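You operate a simulated robot arm through the tools that you are given. There is no shell and no other tool. Be economical: measure what you need, move in short steps, check, and stop when the job is done.

You are at the controls of a simulated robot arm. One attempt, no reset.

TASK
Set the tail gap to 22 mm and the spreader gate to 90 mm.
Fine: lock the gap dial again.
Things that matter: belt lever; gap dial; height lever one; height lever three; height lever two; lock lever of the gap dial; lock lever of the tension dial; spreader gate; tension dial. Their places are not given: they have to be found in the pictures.

It is judged by the outcome, as a careful person would: the job done as asked, and still so three seconds after it is handed in. It fails if anything else is knocked over, pushed out of place, dropped, spilled or broken.

THE ROBOT
A 6-joint arm with a fingered hand, fixed in place. Base frame: the origin is at the foot of the arm, x ahead of it, y to its left, z up. Lengths are in m, angles in rad, forces in N, time in s.
With the tool pointing down near the work surface it reaches from about 0.34 to 0.82 m from the base axis. Its first joint turns from -2.897 to 2.897 rad. Payload 4 kg.
Tool frame: the origin (TCP) lies between the finger pads and is the grasp point; the fingertips stand 0.026 m ahead of it; z points along the fingers, y is the line along which they close. Largest opening 0.132 m; the body of the gripper starts 0.073 m behind the TCP. The gripper is a hand of 5 fingers: y runs from the thumb to the fingers, the wrist lies at [0, 0, -0.239] in the tool frame, and closing takes about 1.5 s.
Orientation is told as [roll, pitch, yaw] about the base's x, y, z axes, in that order, counted from this pose: with the fingers straight down and closing along the base's y, the tool's x points along the base's -x, its y along +y and its z along -z.

THE INTERFACE
- The arm moves only by the tool apply_moves. Its argument "moves" is one flat list of numbers, 7 for each row, row after row: the opening in per cent of the stroke, from 0 (shut) to 100 (fully open), then the shift along the tool's x, y, z in m, then the turn, a rotation vector about the tool's x, y, z in degrees. In form: [grip, x, y, z, wx, wy, wz, grip, x, y, z, wx, wy, wz, ...]. A call has 1 to 12 rows; each row is the pose to reach, as a shift and turn from the pose commanded when the call began, along the tool's axes at that moment. Each row takes 0.2 s and may step no farther than 0.05 m and 0.15 rad from the row before; otherwise, or with a gripper value out of range, the whole call is refused. Where a pose cannot be reached the arm comes as near as it can. A force on the tool above 60 N (or 10 N above the force at the start of the call, whichever is more), or a blocked arm, ends the call early, and 0.2 s more pass. The fingers move at their own pace (about 0.045 m/s each) and stop on an object; they squeeze with about 29 N. The grip force told is the motor's: it shows also when the fingers shut on nothing. Time passes only in rows, and 0.2 s behind the last, so rows that repeat a pose let the fingers close. It gives the time, the measured TCP pose, the force on the tool (base axes), the opening and the grip force at its end, in the units of the frame above (readings bear some noise), with the torque about the TCP (base axes, N m) and any sound that the robot's microphone picked up, and new pictures: "show" is both (left out), scene, wrist or none.
- Cameras (640 x 400 px; columns grow to the right, rows downward): "scene" is fixed at [0.2186, -0.5079, 1.5491]; the picture's right is [0.61, -0.79, 0.00], its down [-0.44, -0.34, -0.83] and it looks along [0.66, 0.51, -0.55] (base axes); focal length 315 px, centre (320, 200). "wrist" rides on the gripper at [0.085, 0.002, -0.097] in the tool frame; the picture's right is [-0.02, 1.00, 0.00], its down [-0.75, -0.02, -0.66] and it looks along [-0.66, -0.01, 0.75] (tool axes); focal length 270 px, centre (320, 200).
- set_grasp(shape): the hand has 5 fingers and takes this shape, open, in about a second: jaw (thumb against the fingers, like two jaws); tri (thumb and two fingers); tip (a fingertip pinch); poke (one finger out to press); point (the index stretched); flat (the hand flat); cup (the hand cupped); fist (a fist). The gripper value then closes the fingers along that shape, each until it touches; the sizes above hold for jaw. It gives what a move gives, with no picture.
- probe_pixels(camera, pixels): for up to 12 pixels [column, row] of the newest picture of that camera ("zoom" is the newest enlarged one), the place [x, y, z] in the base frame of the surface seen there, good to about 0.002 m, but the place of the scene camera against the robot may be out by one fixed shift of up to 0.018 m in any direction. The clock stands still meanwhile.
- enlarge(camera, box): a new picture of the part [left, top, right, bottom] of that camera's present view, enlarged. The clock stands still meanwhile.
- hand_in(): hands the job in; it is judged then, once.

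Go step by step. Measure first, check grasps and placings, and put right what went wrong. The budget is 80 turns and 200 pictures, counting those below and the enlarged ones. Unless the task says otherwise, let go and move clear before handing in, and close with one line.

The tools are called after "Emit:" as name(argument=value, ...) on one line, values as JSON. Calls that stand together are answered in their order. apply_moves: Moves the arm, as the interface text tells. Its arguments: {"type":"object","properties":{"moves":{"type":"array"},"show":{"type":"string","enum":["both","scene","wrist","none"]}},"required":["moves"]} The other tools are called the same way: set_grasp (shape) gives the hand a shape; probe_pixels (camera, pixels) gives the place of the surface under pixels of a picture; enlarge (camera, box) takes an enlarged picture of a part of a camera's view; hand_in () hands the job in.

At the start:

```text
time_s: 0.0
ee_pos: [0.3672, -0.0959, 1.3447]
orientation: [0.0, -0.001, -0.001]
force: [0.1, 0.0, -0.4]
moment: [-0.02, 0.01, 0.02]
opening: 0.1318
gripper_force: 0.1
shape: jaw
```

scene: 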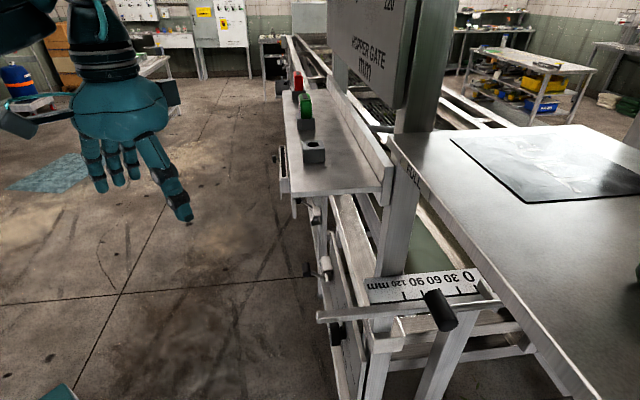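
wrist: 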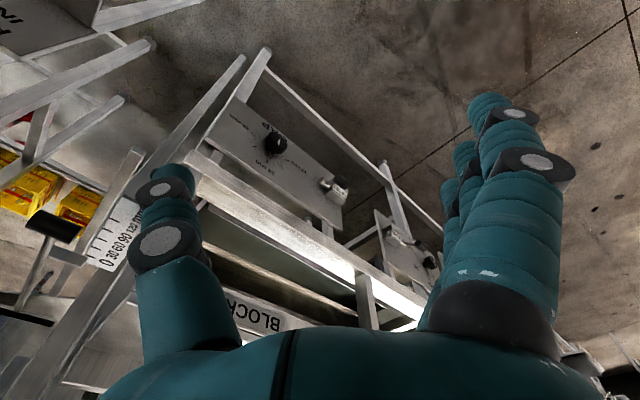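

The scene shows the spreader scale at about (425,285) with a dark-knobbed handle; the wrist view shows panels with a knob at (275,143) and another at (335,188). I'll enlarge these.

Emit:
enlarge(camera="scene", box=[260, 120, 520, 390])

Emit:
enlarge(camera="wrist", box=[0, 40, 450, 340])

Emit:
probe_pixels(camera="wrist", pixels=[[275, 143], [335, 188], [240, 100], [340, 225], [200, 145], [55, 225], [125, 220], [108, 260], [430, 262], [385, 240], [402, 242]])

Emit:
probe_pixels(camera="scene", pixels=[[437, 300], [447, 322], [470, 278], [380, 284], [440, 340], [325, 268], [330, 330], [312, 210], [300, 85], [305, 105], [313, 150], [284, 165]])

```text
1.48 times, centred on (390, 255) of scene
```

zoom: 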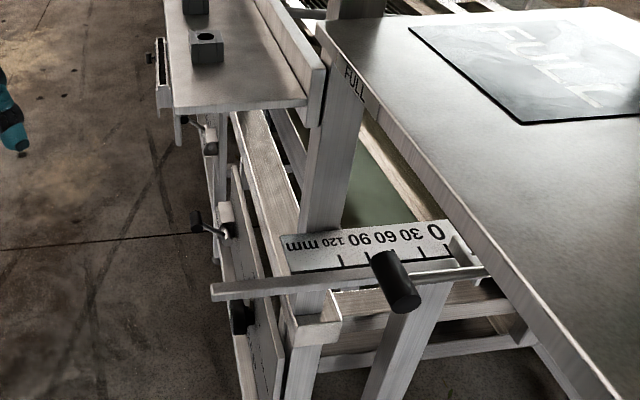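

```text
1.33 times, centred on (225, 190) of wrist
```

zoom: 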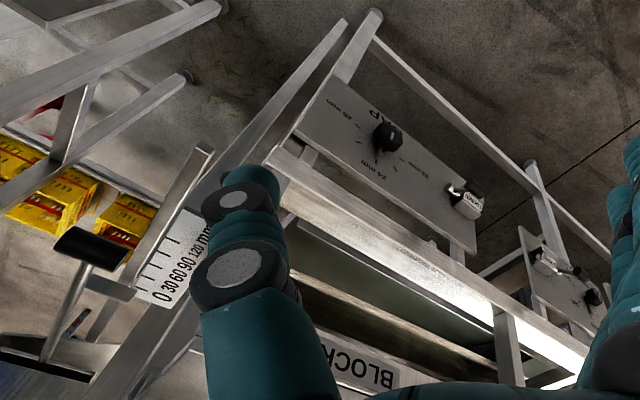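

```text
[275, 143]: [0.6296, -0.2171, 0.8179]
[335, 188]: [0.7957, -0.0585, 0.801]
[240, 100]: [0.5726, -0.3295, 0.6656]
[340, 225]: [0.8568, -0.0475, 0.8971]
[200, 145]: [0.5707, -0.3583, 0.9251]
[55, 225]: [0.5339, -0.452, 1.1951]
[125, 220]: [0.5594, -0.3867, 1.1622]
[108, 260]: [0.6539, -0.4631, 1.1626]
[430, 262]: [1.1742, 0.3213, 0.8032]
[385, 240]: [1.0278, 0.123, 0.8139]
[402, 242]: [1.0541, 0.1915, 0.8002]
```

```text
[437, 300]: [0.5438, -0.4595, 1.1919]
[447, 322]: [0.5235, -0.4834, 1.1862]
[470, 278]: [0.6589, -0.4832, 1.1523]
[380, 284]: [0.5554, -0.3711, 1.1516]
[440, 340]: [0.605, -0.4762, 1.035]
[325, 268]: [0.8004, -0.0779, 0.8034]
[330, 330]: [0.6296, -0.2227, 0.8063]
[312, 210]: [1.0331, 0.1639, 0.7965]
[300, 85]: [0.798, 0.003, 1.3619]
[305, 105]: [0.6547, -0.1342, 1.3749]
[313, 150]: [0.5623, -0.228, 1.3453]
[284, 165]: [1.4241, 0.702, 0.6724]
```

The gap panel lies along the 45° line x−y≈0.90 (dial near (0.63,−0.217,0.81), its lock lever near (0.80,−0.06,0.80)). I'll move the hand down in front of it, well clear, and yaw to face it.

Emit:
apply_moves(moves=[100, -0.015, 0.01, 0.036, 0, 0, 3.75, 100, -0.03, 0.019, 0.072, 0, 0, 7.5, 100, -0.046, 0.029, 0.109, 0, 0, 11.25, 100, -0.061, 0.039, 0.145, 0, 0, 15, 100, -0.076, 0.048, 0.181, 0, 0, 18.75, 100, -0.091, 0.058, 0.217, 0, 0, 22.5, 100, -0.107, 0.068, 0.254, 0, 0, 26.25, 100, -0.122, 0.077, 0.29, 0, 0, 30, 100, -0.137, 0.087, 0.326, 0, 0, 33.75, 100, -0.152, 0.097, 0.362, 0, 0, 37.5, 100, -0.168, 0.106, 0.399, 0, 0, 41.25, 100, -0.183, 0.116, 0.435, 0, 0, 45])

```text
time_s: 2.6
ee_pos: [0.5494, 0.0192, 0.9095]
orientation: [0.001, 0.002, -0.787]
force: [0.0, 0.0, 1.3]
moment: [-0.02, 0.01, 0.01]
opening: 0.1316
gripper_force: 0.1
shape: jaw
```

scene: 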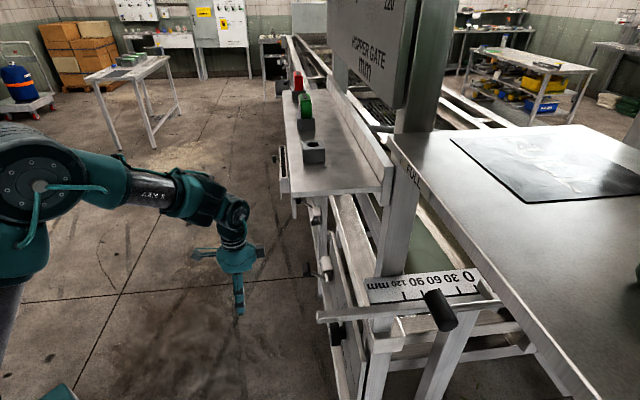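
wrist: 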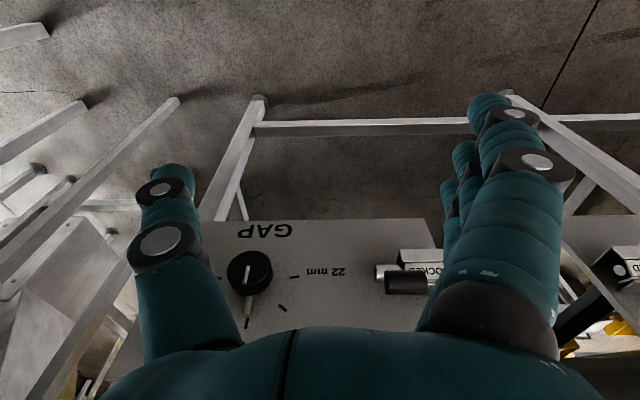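

The gap dial (250,272) and its lock lever (400,278) are seen upside down. I'll tilt the tool forward to look more squarely.

Emit:
apply_moves(moves=[100, 0.01, 0, 0, 0, -8, 0, 100, 0.02, -0.01, 0, 0, -16, 0, 100, 0.03, -0.02, 0, 0, -24, 0, 100, 0.03, -0.03, 0, 0, -32, 0, 100, 0.03, -0.03, 0, 0, -40, 0], show="wrist")

Emit:
enlarge(camera="wrist", box=[180, 100, 460, 340])

```text
time_s: 3.8
ee_pos: [0.5062, 0.0196, 0.9105]
orientation: [0.001, -0.7, -0.786]
force: [-0.1, 0.0, 0.3]
moment: [-0.01, 0.0, 0.02]
opening: 0.1317
gripper_force: 0.0
shape: jaw
```

wrist: 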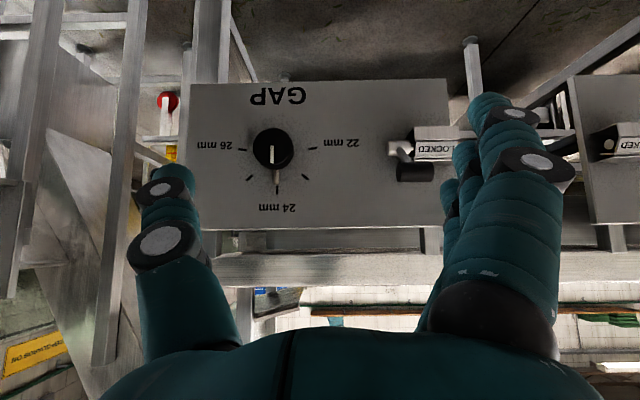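

```text
1.67 times, centred on (320, 220) of wrist
```

zoom: 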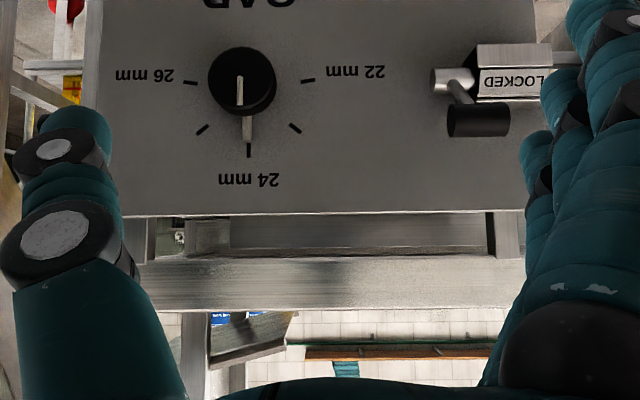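

The dial points at 24 (image down = real up), with 22 about 90° to the image right. I'll probe the dial and lock lever.

Emit:
probe_pixels(camera="zoom", pixels=[[240, 85], [248, 130], [308, 80], [190, 83], [248, 150], [435, 80], [452, 75], [463, 95], [455, 125], [478, 105], [505, 125], [515, 60]])

Emit:
enlarge(camera="wrist", box=[370, 90, 470, 200])

Emit:
enlarge(camera="wrist", box=[560, 70, 640, 200])

```text
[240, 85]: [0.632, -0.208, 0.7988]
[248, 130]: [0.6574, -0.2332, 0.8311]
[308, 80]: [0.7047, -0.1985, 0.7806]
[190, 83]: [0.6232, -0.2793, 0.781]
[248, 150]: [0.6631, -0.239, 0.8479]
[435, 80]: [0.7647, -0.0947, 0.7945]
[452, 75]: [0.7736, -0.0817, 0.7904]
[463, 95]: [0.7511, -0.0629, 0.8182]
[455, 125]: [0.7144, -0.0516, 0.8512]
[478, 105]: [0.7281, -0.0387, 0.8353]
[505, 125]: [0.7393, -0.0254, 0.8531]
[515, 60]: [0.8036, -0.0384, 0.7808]
```

```text
3.64 times, centred on (420, 145) of wrist
```

zoom: 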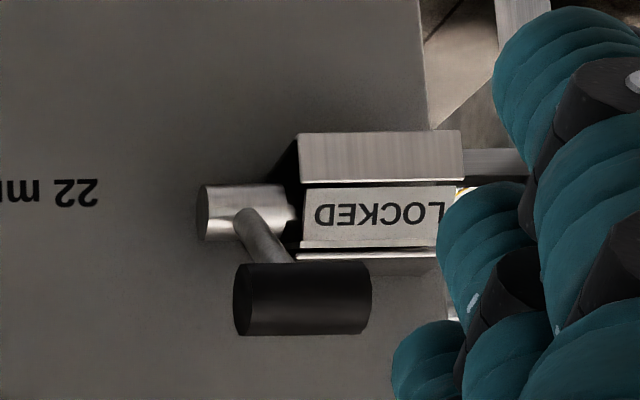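

```text
3.08 times, centred on (600, 135) of wrist
```

zoom: 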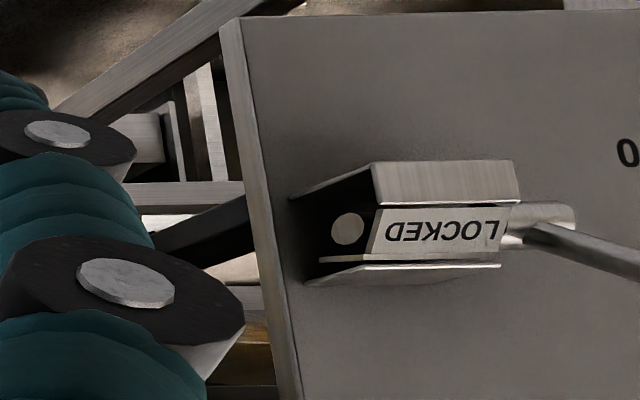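

Lock lever: a bar handle (s-direction along panel) at about (0.735,−0.037,0.84) on an arm pivoting about a panel-parallel axis; window reads LOCKED. I'll bring the tool horizontal in front of it.

Emit:
apply_moves(moves=[100, 0.002, 0.018, 0.013, 0, -8.3, 0, 100, 0.004, 0.037, 0.026, 0, -16.6, 0, 100, 0.006, 0.055, 0.039, 0, -25, 0, 100, 0.009, 0.073, 0.052, 0, -33.3, 0, 100, 0.011, 0.092, 0.065, 0, -41.6, 0, 100, 0.013, 0.11, 0.078, 0, -50, 0], show="wrist")

Emit:
apply_moves(moves=[100, 0, 0, 0, 0, 0, -8.2, 100, 0, 0, 0, 0, 0, -16.4, 100, 0, 0, 0, 0, 0, -24.6, 100, 0, 0, 0, 0, 0, -32.8, 100, 0, 0, 0, 0, 0, -41, 100, 0, 0, 0, 0, 0, -49.2, 100, 0, 0, 0, 0, 0, -57.4, 100, 0, 0, 0, 0, 0, -65.6, 100, 0, 0, 0, 0, 0, -73.8, 100, 0, 0, 0, 0, 0, -82, 100, 0, 0, 0, 0, 0, -90])

```text
time_s: 5.2
ee_pos: [0.6314, 0.0697, 0.8485]
orientation: [0.017, -1.476, -0.799]
force: [-0.4, 1.2, 0.1]
moment: [-0.05, 0.01, -0.08]
opening: 0.132
gripper_force: 0.0
shape: jaw
out of reach, approached as far as the arm can: row 6
```

wrist: 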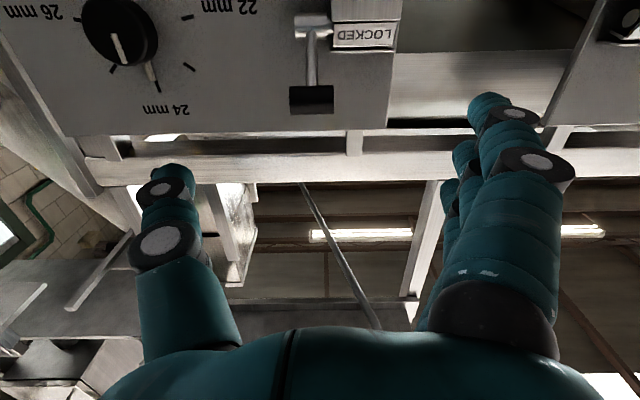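

```text
time_s: 7.6
ee_pos: [0.6318, 0.0709, 0.848]
orientation: [-1.474, 0.003, 0.789]
force: [0.1, -0.3, 0.4]
moment: [-0.03, 0.04, 0.0]
opening: 0.1319
gripper_force: 0.0
shape: jaw
```

scene: 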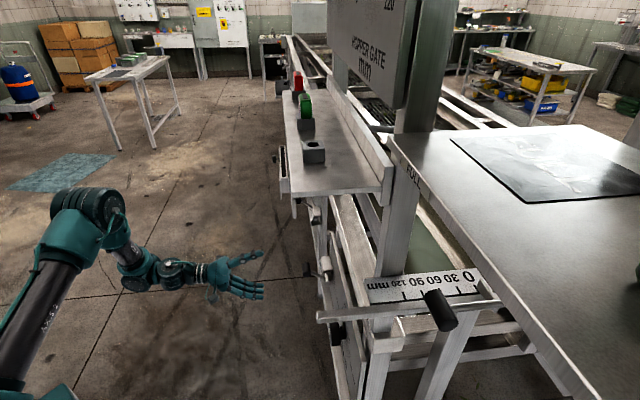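
wrist: 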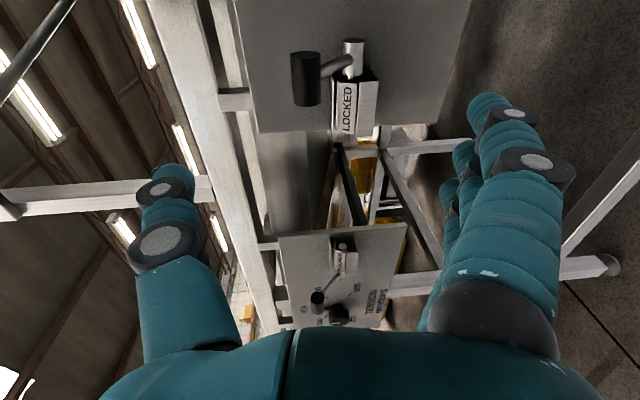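

The hand is now horizontal with y pointing down; the handle is at (305,78), the drum window reading LOCKED at (350,105). I'll probe the handle.

Emit:
probe_pixels(camera="wrist", pixels=[[305, 55], [305, 78], [305, 100], [295, 78], [317, 78], [332, 68], [348, 66], [353, 45], [345, 105], [370, 105], [400, 60]])

Emit:
enlarge(camera="wrist", box=[260, 10, 440, 150])

```text
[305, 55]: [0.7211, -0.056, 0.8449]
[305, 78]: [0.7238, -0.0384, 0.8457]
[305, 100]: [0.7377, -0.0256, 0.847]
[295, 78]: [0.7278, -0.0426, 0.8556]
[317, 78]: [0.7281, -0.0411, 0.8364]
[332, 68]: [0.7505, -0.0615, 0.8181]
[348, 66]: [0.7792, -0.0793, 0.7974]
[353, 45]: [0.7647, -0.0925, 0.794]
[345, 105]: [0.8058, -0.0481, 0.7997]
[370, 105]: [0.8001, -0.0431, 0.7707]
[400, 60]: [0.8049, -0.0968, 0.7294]
```

```text
2.86 times, centred on (350, 80) of wrist
```

zoom: 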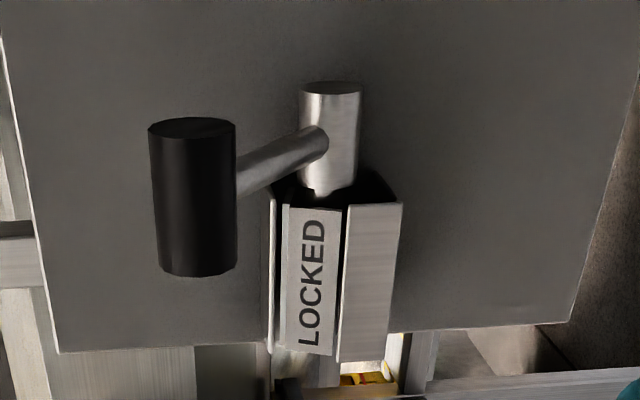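

Handle centre is about s=0.486, d=0.553, z=0.8455 (pivot d≈0.617, z≈0.79). I'll advance the open jaw around it, thumb above and fingers below.

Emit:
apply_moves(moves=[100, 0.003, -0.003, 0.037, 0, 0, 0, 100, 0.006, -0.006, 0.075, 0, 0, 0, 100, 0.009, -0.009, 0.113, 0, 0, 0, 100, 0.011, -0.012, 0.148, 0, 0, 0])

Emit:
enlarge(camera="wrist", box=[120, 40, 560, 340])

```text
time_s: 8.6
ee_pos: [0.7302, -0.0419, 0.8453]
orientation: [-1.474, -0.003, 0.788]
force: [0.1, -1.2, 0.8]
moment: [0.04, 0.0, 0.0]
opening: 0.1318
gripper_force: 0.0
shape: jaw
```

scene: 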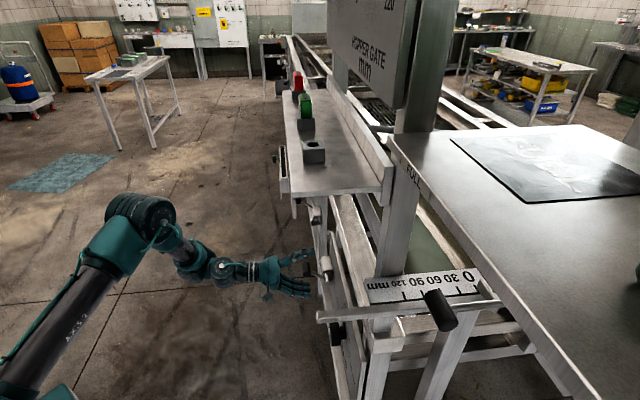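
wrist: 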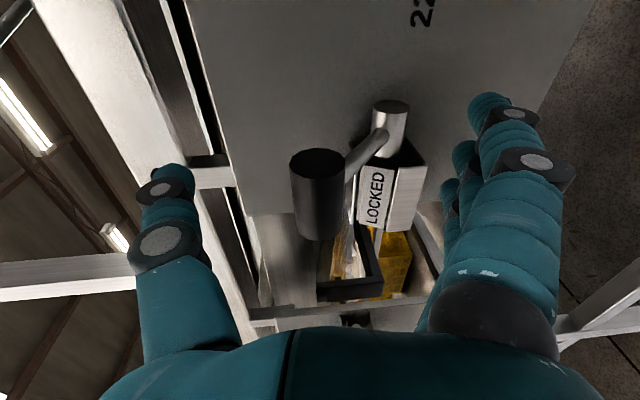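

```text
1.33 times, centred on (340, 190) of wrist
```

zoom: 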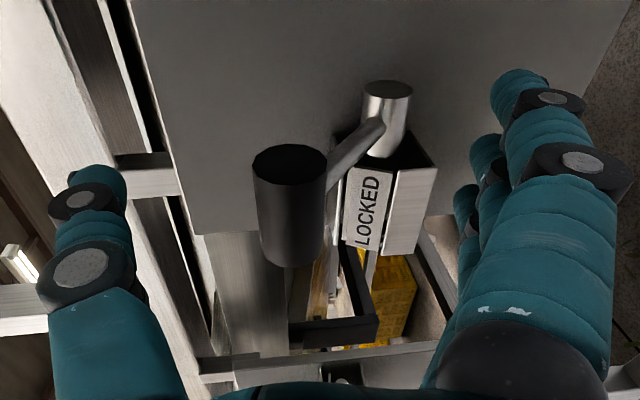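

The bar (318,195) sits centred between thumb and fingers. I'll close the jaw loosely around it.

Emit:
apply_moves(moves=[20, 0, 0, 0, 0, 0, 0, 20, 0, 0, 0, 0, 0, 0, 20, 0, 0, 0, 0, 0, 0, 20, 0, 0, 0, 0, 0, 0, 20, 0, 0, 0, 0, 0, 0, 20, 0, 0, 0, 0, 0, 0, 20, 0, 0, 0, 0, 0, 0], show="wrist")

```text
time_s: 10.2
ee_pos: [0.7289, -0.0413, 0.8448]
orientation: [-1.473, 0.0, 0.79]
force: [1.0, 0.3, -0.6]
moment: [0.0, 0.03, 0.01]
opening: 0.0269
gripper_force: 0.0
shape: jaw
```

wrist: 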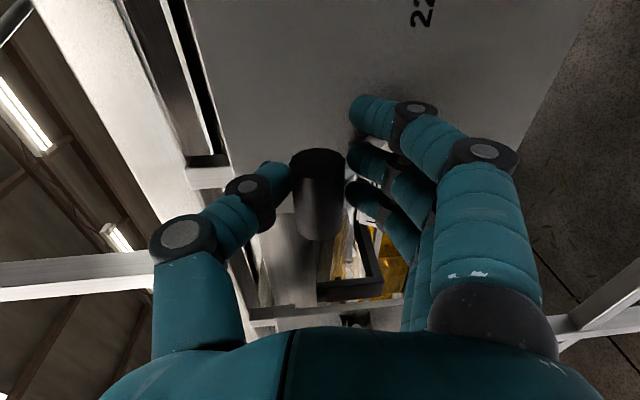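

The bar is in the fork of the fingers. I'll move down along the arc, tilting a little with the lever, and watch force and sound.

Emit:
apply_moves(moves=[20, 0, 0.007, -0.004, 3, 0, 0, 20, 0, 0.0138, -0.0077, 6, 0, 0, 20, 0, 0.02, -0.0105, 9, 0, 0, 20, 0, 0.0273, -0.0124, 12, 0, 0, 20, 0, 0.034, -0.014, 15, 0, 0, 20, 0, 0.0416, -0.0151, 18, 0, 0])

Emit:
enlarge(camera="wrist", box=[220, 50, 480, 250])

```text
time_s: 11.6
ee_pos: [0.8115, -0.0391, 0.8089]
orientation: [-1.717, 0.03, 0.802]
force: [-15.9, 9.8, 3.3]
moment: [0.38, 0.36, -0.32]
opening: 0.0264
gripper_force: 0.0
shape: jaw
out of reach, approached as far as the arm can: row 2, 3, 4, 5, 6
```

scene: 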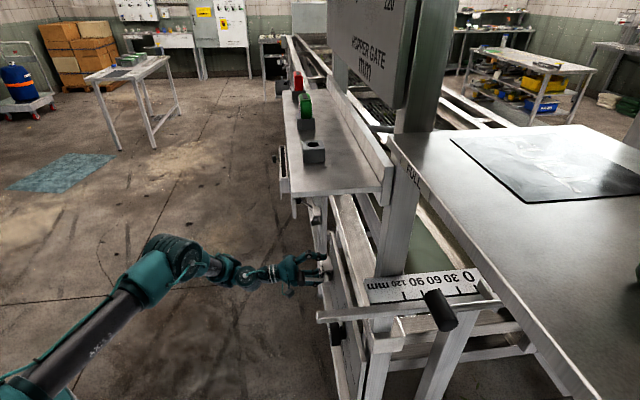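
wrist: 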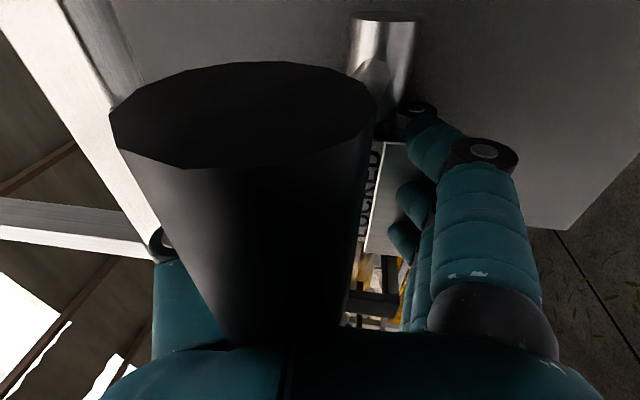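

```text
2.00 times, centred on (350, 150) of wrist
```

zoom: 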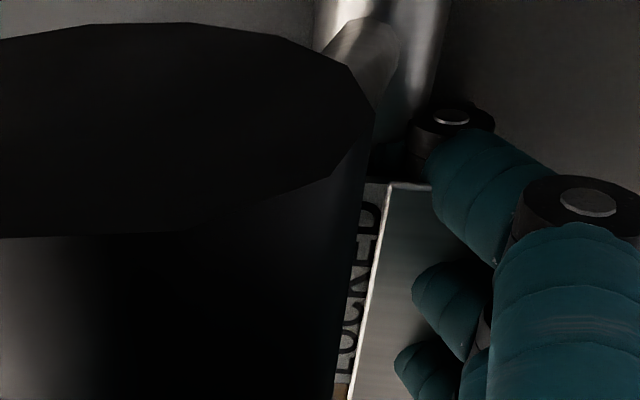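

The arm couldn't tilt above horizontal there and drifted forward (d≈0.60), with the bar now deep in the hand. I'll back straight out along the panel normal.

Emit:
apply_moves(moves=[25, 0, -0.002, -0.012, 0, 0, 0, 28, 0, -0.004, -0.025, 0, 0, 0, 28, 0, -0.006, -0.04, -2, 0, 0, 28, 0, -0.008, -0.055, -4, 0, 0])

```text
time_s: 12.6
ee_pos: [0.7917, -0.0048, 0.8186]
orientation: [-1.652, 0.0, 0.802]
force: [0.3, 0.5, 0.5]
moment: [-0.03, -0.04, 0.02]
opening: 0.0363
gripper_force: 0.1
shape: jaw
out of reach, approached as far as the arm can: row 1, 2, 3, 4
```

scene: 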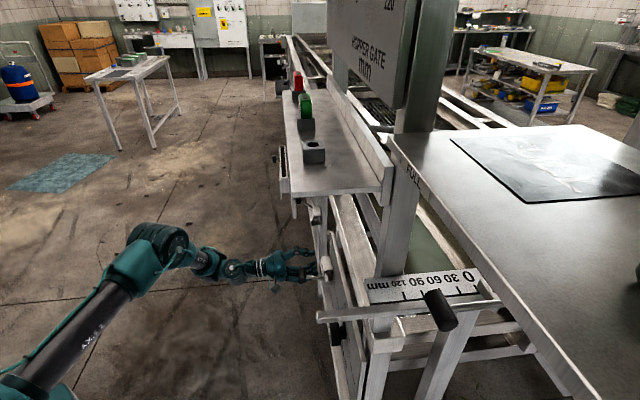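
wrist: 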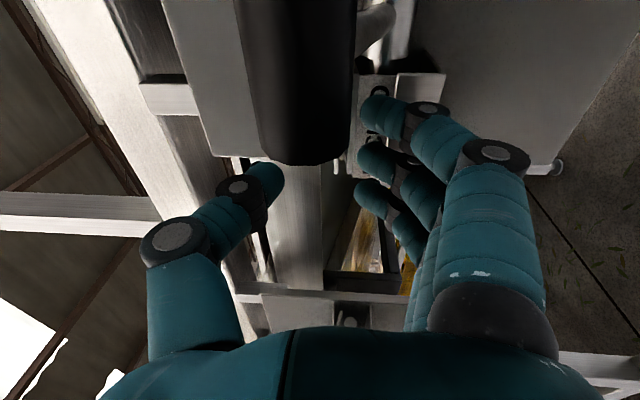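

Force is gone and the fingers are past the bar's end. I'll retreat further while tilting back below horizontal.

Emit:
apply_moves(moves=[28, 0, 0, -0.02, -4, 0, 0, 28, 0, -0.002, -0.04, -8, 0, 0, 28, 0, -0.006, -0.07, -12, 0, 0, 28, 0, -0.01, -0.1, -18, 0, 0, 28, 0, -0.01, -0.1, -18, 0, 0])

```text
time_s: 13.8
ee_pos: [0.7199, 0.0656, 0.8178]
orientation: [-1.346, 0.0, 0.798]
force: [0.2, 1.2, -0.3]
moment: [0.01, -0.01, 0.02]
opening: 0.0366
gripper_force: 0.1
shape: jaw
```

scene: 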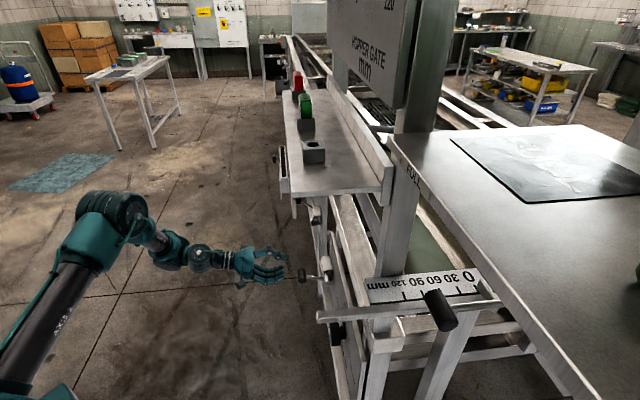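
wrist: 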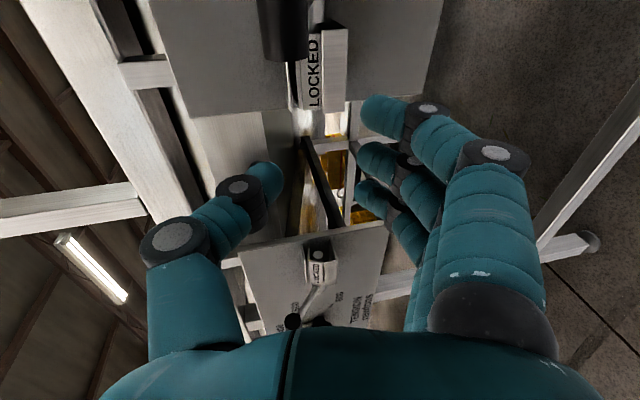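

Reach is good again with the tool ~13° below horizontal. I'll shift sideways to be in line with the bar and see whether the lever moved.

Emit:
apply_moves(moves=[60, 0.035, 0, -0.01, -4, 0, 0, 60, 0.069, -0.01, -0.02, -8, 0, 0, 60, 0.069, -0.02, -0.02, -12, 0, 0, 60, 0.069, -0.02, -0.02, -12, 0, 0], show="wrist")

Emit:
enlarge(camera="wrist", box=[220, 50, 480, 250])

Emit:
probe_pixels(camera="wrist", pixels=[[310, 90], [310, 120], [305, 105], [320, 105], [320, 150], [300, 120]])

```text
time_s: 14.8
ee_pos: [0.6604, 0.0267, 0.8417]
orientation: [-1.135, 0.002, 0.799]
force: [-0.1, -0.8, -0.2]
moment: [0.01, 0.01, 0.0]
opening: 0.0788
gripper_force: 0.1
shape: jaw
```

wrist: 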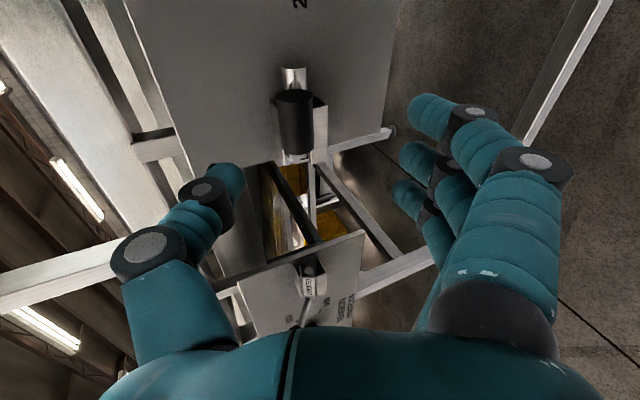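

```text
2.00 times, centred on (350, 150) of wrist
```

zoom: 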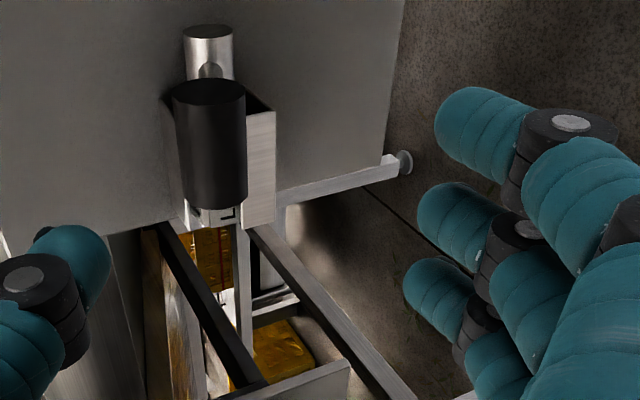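

```text
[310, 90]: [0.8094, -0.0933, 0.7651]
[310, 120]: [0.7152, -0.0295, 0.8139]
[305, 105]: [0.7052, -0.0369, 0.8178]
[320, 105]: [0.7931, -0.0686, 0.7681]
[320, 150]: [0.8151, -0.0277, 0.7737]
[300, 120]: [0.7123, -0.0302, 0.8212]
```

The lever has already turned down to about 17° (bar now at z≈0.81), so down is the free direction. I'll take the bar in the fork again with the tool 25° below horizontal.

Emit:
apply_moves(moves=[60, 0, -0.003, 0.03, 0, 0, 0, 60, 0, -0.006, 0.06, 0, 0, 0, 60, 0, -0.009, 0.085, 0, 0, 0, 24, 0, -0.009, 0.085, 0, 0, 0, 24, 0, -0.009, 0.085, 0, 0, 0, 24, 0, -0.009, 0.085, 0, 0, 0, 24, 0, -0.009, 0.085, 0, 0, 0], show="wrist")

```text
time_s: 16.4
ee_pos: [0.7182, -0.029, 0.8161]
orientation: [-1.138, 0.0, 0.799]
force: [-0.6, -0.2, -0.1]
moment: [0.03, 0.01, -0.07]
opening: 0.0326
gripper_force: 0.1
shape: jaw
```

wrist: 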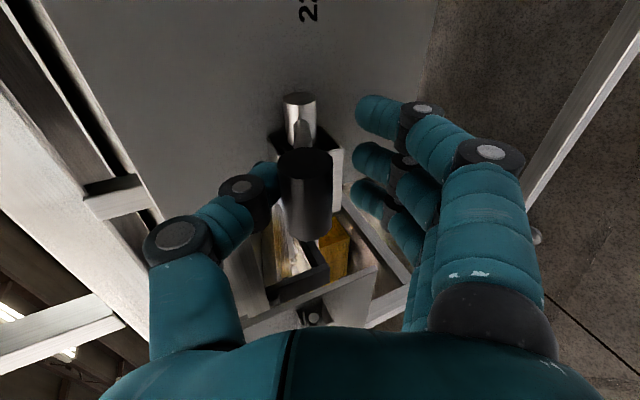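

Thumb is resting above the bar (305,190). Now sweep down along the arc without changing tilt.

Emit:
apply_moves(moves=[24, 0, 0.012, 0.003, 0, 0, 0, 24, 0, 0.0243, 0.007, 0, 0, 0, 24, 0, 0.036, 0.015, 0, 0, 0, 24, 0, 0.0485, 0.0237, 0, 0, 0, 24, 0, 0.054, 0.031, 0, 0, 0, 24, 0, 0.0601, 0.0391, 0, 0, 0])

Emit:
enlarge(camera="wrist", box=[220, 50, 480, 250])

```text
time_s: 17.8
ee_pos: [0.7253, -0.0365, 0.7451]
orientation: [-1.138, -0.001, 0.801]
force: [-10.0, 6.2, 6.1]
moment: [-0.29, -0.28, -0.02]
opening: 0.0325
gripper_force: 0.0
shape: jaw
```

scene: 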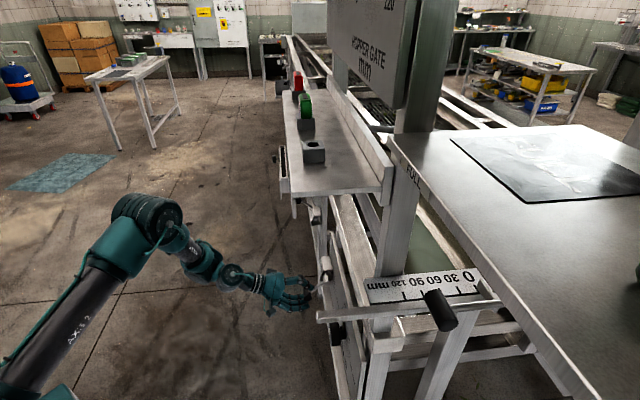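
wrist: 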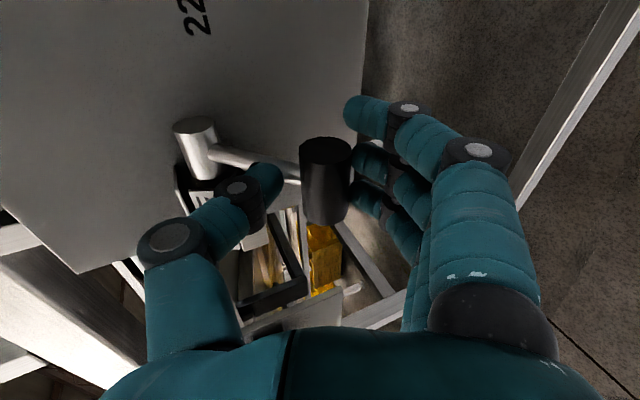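

```text
2.00 times, centred on (350, 150) of wrist
```

zoom: 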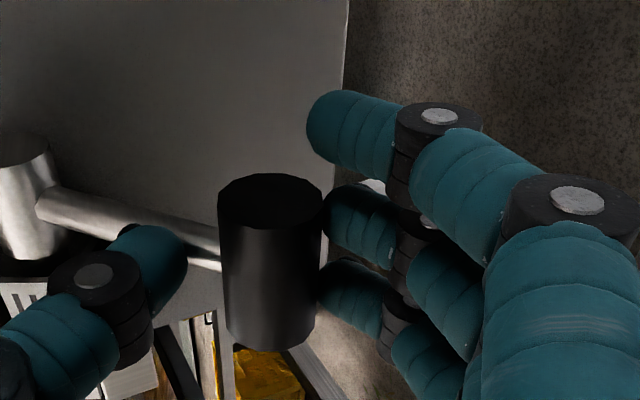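

The lever is now well below horizontal with ~12 N of resistance, possibly at a stop. I'll open and back away to read the window.

Emit:
apply_moves(moves=[50, 0, -0.003, 0, 0, 0, 0, 50, 0, -0.003, -0.02, 0, 0, 0, 60, 0, 0, -0.06, 0, 0, 0, 60, 0, 0, -0.1, 0, 0, 0], show="wrist")

Emit:
enlarge(camera="wrist", box=[220, 50, 480, 250])

```text
time_s: 18.8
ee_pos: [0.66, 0.0253, 0.787]
orientation: [-1.138, -0.001, 0.798]
force: [-0.1, 0.2, -0.2]
moment: [0.01, 0.01, 0.0]
opening: 0.0784
gripper_force: 0.0
shape: jaw
```

wrist: 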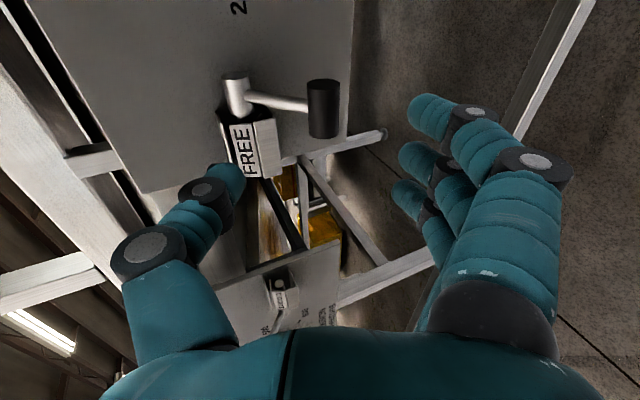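

```text
2.00 times, centred on (350, 150) of wrist
```

zoom: 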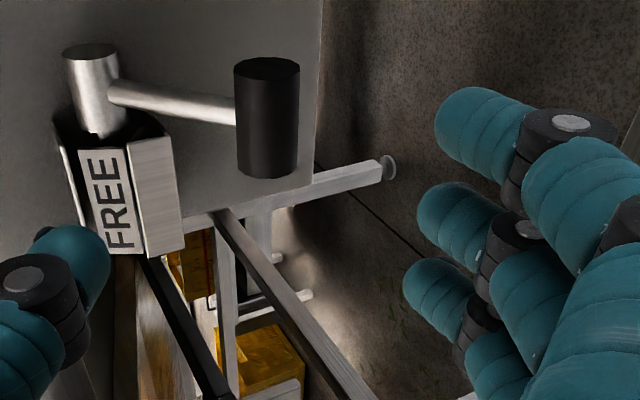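

The window now reads FREE. I'll note the bar's position for relocking, then shift in front of the dial with the tool nearly horizontal.

Emit:
probe_pixels(camera="wrist", pixels=[[322, 90], [322, 110], [322, 130], [310, 110], [335, 110], [280, 100]])

Emit:
apply_moves(moves=[80, 0.037, 0.002, -0.007, 3.5, 0, 0, 90, 0.074, 0.005, -0.014, 7, 0, 0, 100, 0.111, 0.008, -0.02, 10.5, 0, 0, 100, 0.148, 0.01, -0.027, 14, 0, 0, 100, 0.185, 0.013, -0.027, 17, 0, 0], show="none")

Emit:
apply_moves(moves=[100, 0, 0, 0, 0, 0, 8.2, 100, 0, 0, 0, 0, 0, 16.4, 100, 0, 0, 0, 0, 0, 24.6, 100, 0, 0, 0, 0, 0, 32.8, 100, 0, 0, 0, 0, 0, 41, 100, 0, 0, 0, 0, 0, 49.2, 100, 0, 0, 0, 0, 0, 57.4, 100, 0, 0, 0, 0, 0, 65.6, 100, 0, 0, 0, 0, 0, 73.8, 100, 0, 0, 0, 0, 0, 82, 100, 0, 0, 0, 0, 0, 90])

```text
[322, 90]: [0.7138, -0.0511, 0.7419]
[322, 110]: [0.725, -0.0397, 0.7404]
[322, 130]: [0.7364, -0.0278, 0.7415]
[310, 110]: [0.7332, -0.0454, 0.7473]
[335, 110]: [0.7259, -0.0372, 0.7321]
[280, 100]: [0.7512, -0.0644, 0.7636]
```

```text
time_s: 20.0
ee_pos: [0.5253, -0.0415, 0.7976]
orientation: [-1.375, 0.009, 0.759]
force: [-0.2, 0.3, -0.1]
moment: [0.02, 0.03, 0.02]
opening: 0.1316
gripper_force: 0.0
shape: jaw
out of reach, approached as far as the arm can: row 4, 5
```

```text
time_s: 22.4
ee_pos: [0.5261, -0.0397, 0.7955]
orientation: [-0.023, -1.376, -0.787]
force: [-0.8, -0.1, -1.1]
moment: [-0.03, -0.03, -0.02]
opening: 0.1319
gripper_force: 0.1
shape: jaw
```

scene: 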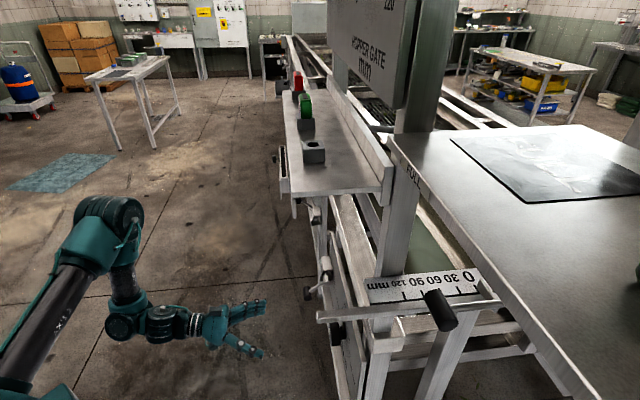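
wrist: 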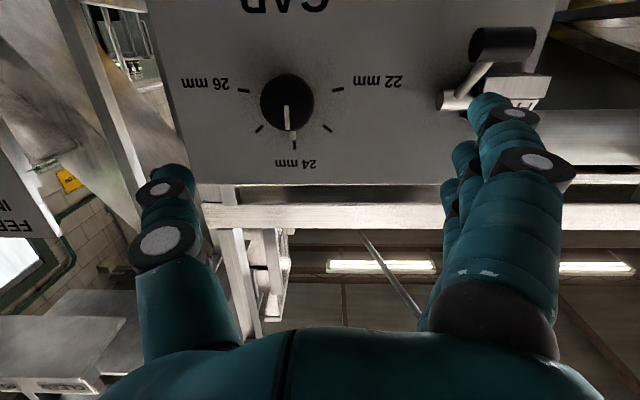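

Dial knob at (287,102) is nearly ahead. I'll probe its face and edges.

Emit:
probe_pixels(camera="wrist", pixels=[[284, 98], [263, 98], [308, 98], [287, 76], [287, 124], [337, 89], [244, 91], [294, 152], [294, 135], [328, 128]])

Emit:
enlarge(camera="wrist", box=[220, 50, 380, 170])

```text
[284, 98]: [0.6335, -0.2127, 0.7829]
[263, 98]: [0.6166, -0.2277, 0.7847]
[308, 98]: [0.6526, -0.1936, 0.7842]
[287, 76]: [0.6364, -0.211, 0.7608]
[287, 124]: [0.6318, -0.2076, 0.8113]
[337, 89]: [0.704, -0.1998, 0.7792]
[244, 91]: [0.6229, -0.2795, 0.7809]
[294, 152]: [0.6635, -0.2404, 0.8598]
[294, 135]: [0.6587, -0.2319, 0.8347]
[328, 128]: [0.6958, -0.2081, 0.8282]
```

```text
3.33 times, centred on (300, 110) of wrist
```

zoom: 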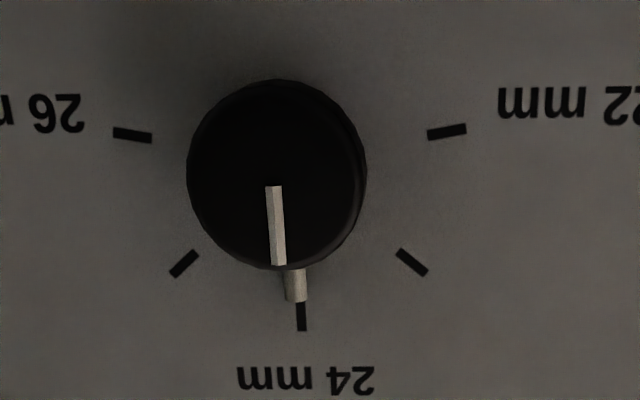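

Knob centre is s≈0.300, z≈0.785, radius 0.025, face at d≈0.598. I'll approach partway and level the tool further.

Emit:
apply_moves(moves=[80, -0.003, -0.015, 0.033, 0, -2, 0, 80, -0.006, -0.03, 0.067, 0, -4, 0, 80, -0.009, -0.044, 0.1, 0, -6, 0, 80, -0.009, -0.044, 0.1, 0, -8, 0])

```text
time_s: 23.4
ee_pos: [0.6096, -0.1179, 0.8036]
orientation: [-0.064, -1.404, -0.771]
force: [0.1, -0.4, 0.2]
moment: [0.01, 0.01, -0.03]
opening: 0.1057
gripper_force: 0.0
shape: jaw
out of reach, approached as far as the arm can: row 1, 2, 3, 4
```

scene: 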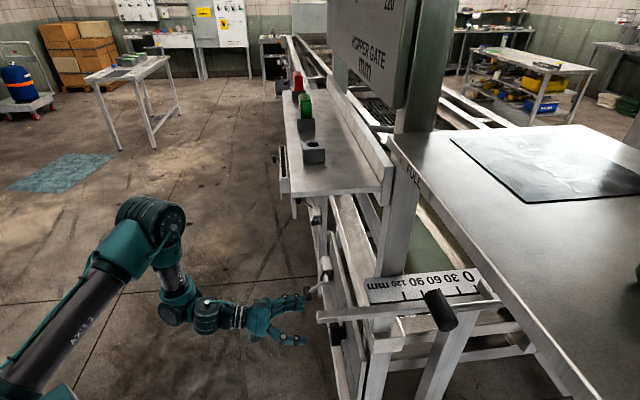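
wrist: 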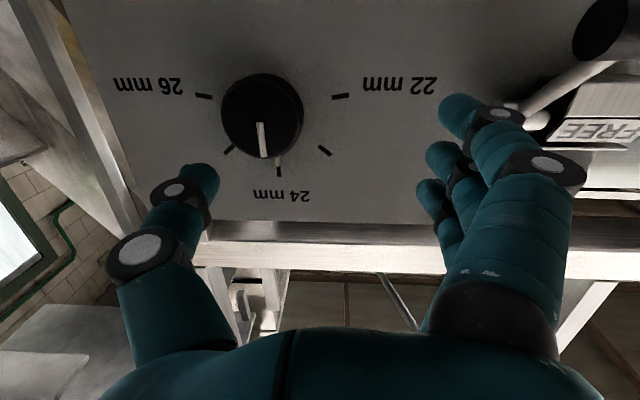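

Knob at (262,115); the reach limit comes from the arm being folded (s stayed at 0.348). Advancing should relax it, so I'll go forward and sideways without more tilt.

Emit:
apply_moves(moves=[80, 0.003, -0.012, 0.014, 0, 1, 0, 80, 0.006, -0.024, 0.028, 0, 2, 0, 80, 0.009, -0.036, 0.04, 0, 3, 0, 80, 0.0107, -0.048, 0.0485, 0, 3, 0])

```text
time_s: 24.4
ee_pos: [0.6041, -0.1816, 0.7854]
orientation: [-0.048, -1.351, -0.791]
force: [-0.5, 0.2, 0.6]
moment: [0.0, -0.03, -0.03]
opening: 0.1058
gripper_force: 0.1
shape: jaw
```

scene: 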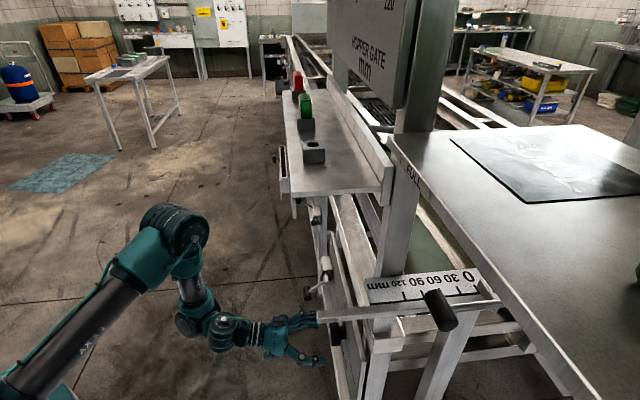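
wrist: 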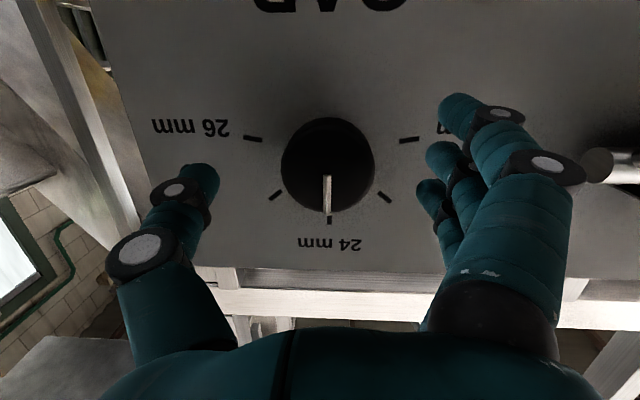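

In line and within reach now (s=0.299, d=0.556, z=0.785). I'll advance over the knob, levelling slightly.

Emit:
apply_moves(moves=[80, -0.0022, 0, 0.01, 0, -2, 0, 80, -0.0044, 0, 0.02, 0, -4, 0, 80, -0.0066, 0, 0.03, 0, -6, 0, 80, -0.0079, 0, 0.0351, 0, -6, 0], show="wrist")

```text
time_s: 25.4
ee_pos: [0.6448, -0.2101, 0.7912]
orientation: [-0.083, -1.441, -0.755]
force: [-0.3, 0.6, -0.3]
moment: [0.0, 0.06, 0.0]
opening: 0.106
gripper_force: 0.1
shape: jaw
out of reach, approached as far as the arm can: row 2, 3, 4
```

wrist: 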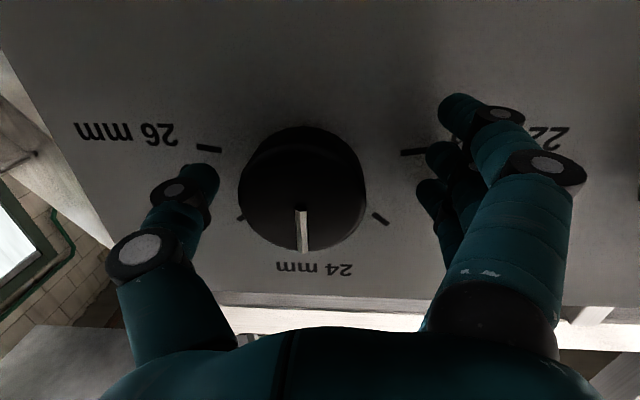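

Slightly overshot (s=0.307, d=0.604). I'll correct by a few mm and close on the knob.

Emit:
apply_moves(moves=[80, 0.004, -0.004, -0.005, 0, 2, 0, 80, 0.007, -0.0075, -0.01, 0, 3.5, 0, 80, 0.007, -0.0075, -0.01, 0, 3.5, 0], show="none")

Emit:
apply_moves(moves=[30, 0, 0, 0, 0, 0, 0, 30, 0, 0, 0, 0, 0, 0, 30, 0, 0, 0, 0, 0, 0, 30, 0, 0, 0, 0, 0, 0, 30, 0, 0, 0, 0, 0, 0], show="wrist")

```text
time_s: 26.2
ee_pos: [0.6334, -0.2072, 0.7848]
orientation: [-0.059, -1.393, -0.775]
force: [-0.3, 0.4, 1.6]
moment: [0.0, -0.02, -0.01]
opening: 0.1061
gripper_force: 0.0
shape: jaw
```

```text
time_s: 27.4
ee_pos: [0.6336, -0.2067, 0.7851]
orientation: [-0.059, -1.395, -0.777]
force: [1.3, 1.2, -0.4]
moment: [-0.02, 0.0, 0.03]
opening: 0.0454
gripper_force: 0.1
shape: jaw
```

wrist: 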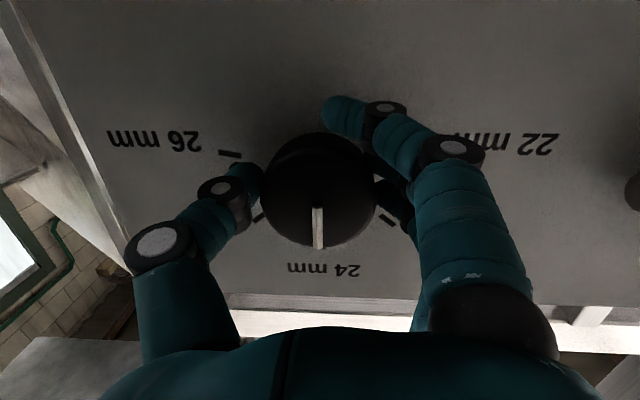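

Fingers are around the knob (318,190). I'll squeeze and begin a small counter-clockwise turn (wz negative).

Emit:
apply_moves(moves=[5, 0, 0, 0, 0, 0, 0, 5, 0, 0, 0, 0, 0, 0, 5, 0, 0, 0, 0, 0, 0, 5, 0, 0, 0, 0, 0, -6, 5, 0, 0, 0, 0, 0, -12, 5, 0, 0, 0, 0, 0, -18, 5, 0, 0, 0, 0, 0, -24], show="wrist")

```text
time_s: 29.0
ee_pos: [0.632, -0.2082, 0.7837]
orientation: [-1.166, -1.107, 0.367]
force: [-19.4, -9.5, 0.8]
moment: [-0.13, -0.32, -1.14]
opening: 0.0399
gripper_force: 29.3
shape: jaw
```

wrist: 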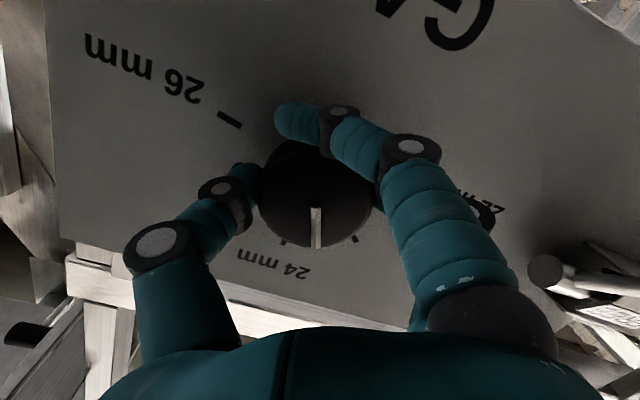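

The knob is turning with the hand. I'll continue the turn in the same way by 48° more.

Emit:
apply_moves(moves=[5, 0, -0.001, 0, 0, 0, -6, 5, 0, -0.002, 0, 0, 0, -12, 5, 0, -0.002, 0, 0, 0, -18, 5, 0, -0.002, 0, 0, 0, -24, 5, 0, -0.002, 0, 0, 0, -30, 5, 0, -0.002, 0, 0, 0, -36, 5, 0, -0.002, 0, 0, 0, -42, 5, 0, -0.002, 0, 0, 0, -48], show="wrist")

```text
time_s: 30.8
ee_pos: [0.6291, -0.21, 0.7872]
orientation: [-1.388, -0.294, 0.672]
force: [-46.8, -15.5, 19.4]
moment: [-0.84, -1.2, -1.18]
opening: 0.0411
gripper_force: 28.2
shape: jaw
```

wrist: 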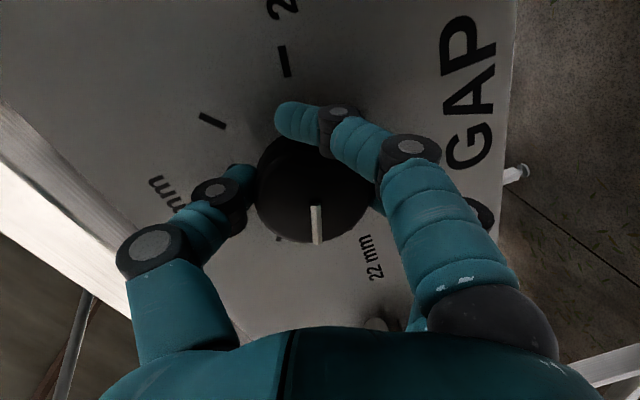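

The pointer has turned ~70° but side force is 53 N. I'll release, let it settle, and look before finishing the turn.

Emit:
apply_moves(moves=[10, 0.003, 0, -0.002, 0, 0, 0, 40, 0.004, 0, -0.002, 0, 0, 0, 80, 0.004, 0, -0.002, 0, 0, 0, 80, 0.004, 0, -0.002, 0, 0, 0, 80, 0.004, 0, -0.01, 0, 0, 0, 80, 0.004, 0, -0.03, 0, 0, 0], show="wrist")

Emit:
enlarge(camera="wrist", box=[200, 20, 440, 260])

```text
time_s: 32.2
ee_pos: [0.6122, -0.187, 0.7904]
orientation: [-1.378, -0.299, 0.673]
force: [-0.6, 0.1, 0.6]
moment: [-0.02, -0.02, -0.02]
opening: 0.1054
gripper_force: 0.0
shape: jaw
out of reach, approached as far as the arm can: row 6
```

wrist: 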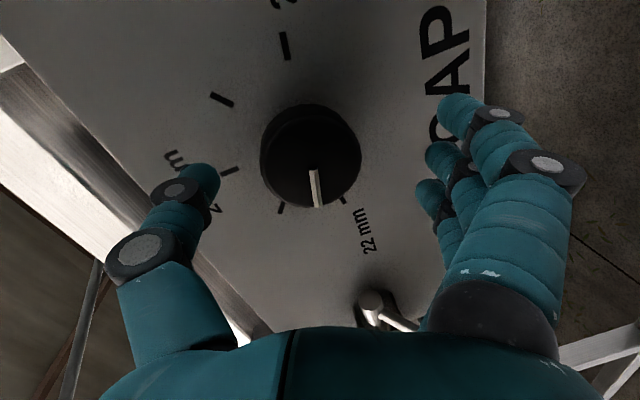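

```text
1.67 times, centred on (320, 140) of wrist
```

zoom: 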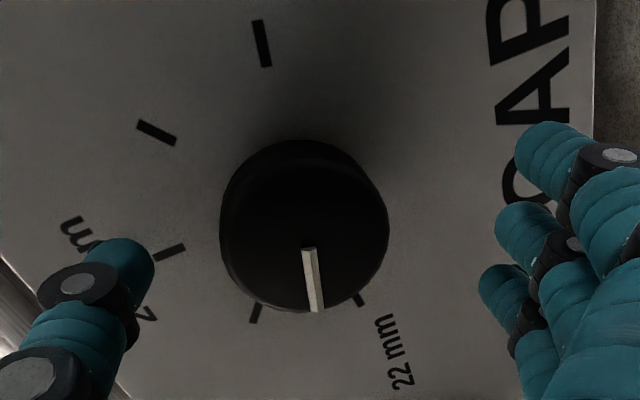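

The pointer sits about two-thirds of the way from 23 (256,312) to 22 (360,300) — roughly 16° short. I'll re-grip here and turn the rest.

Emit:
apply_moves(moves=[70, 0, 0, 0.014, 0, 0, 0, 60, 0, 0, 0.026, 0, 0, 0, 30, 0, 0, 0.026, 0, 0, 0, 20, 0, 0, 0.026, 0, 0, 0, 5, 0, 0, 0.026, 0, 0, 0, 5, 0, 0, 0.026, 0, 0, 0, 5, 0, 0, 0.026, 0, 0, 0, 5, 0, 0, 0.026, 0, 0, 0, 5, 0, 0, 0.026, 0, 0, 0], show="wrist")

```text
time_s: 34.2
ee_pos: [0.629, -0.2074, 0.7871]
orientation: [-1.387, -0.3, 0.678]
force: [0.0, -1.2, 2.7]
moment: [-0.06, -0.06, -0.05]
opening: 0.0403
gripper_force: 28.7
shape: jaw
```

wrist: 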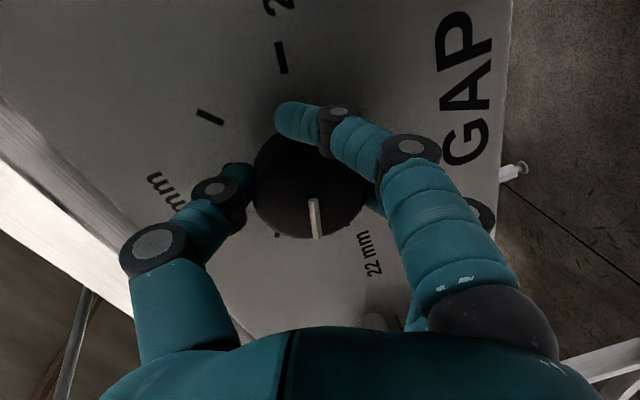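

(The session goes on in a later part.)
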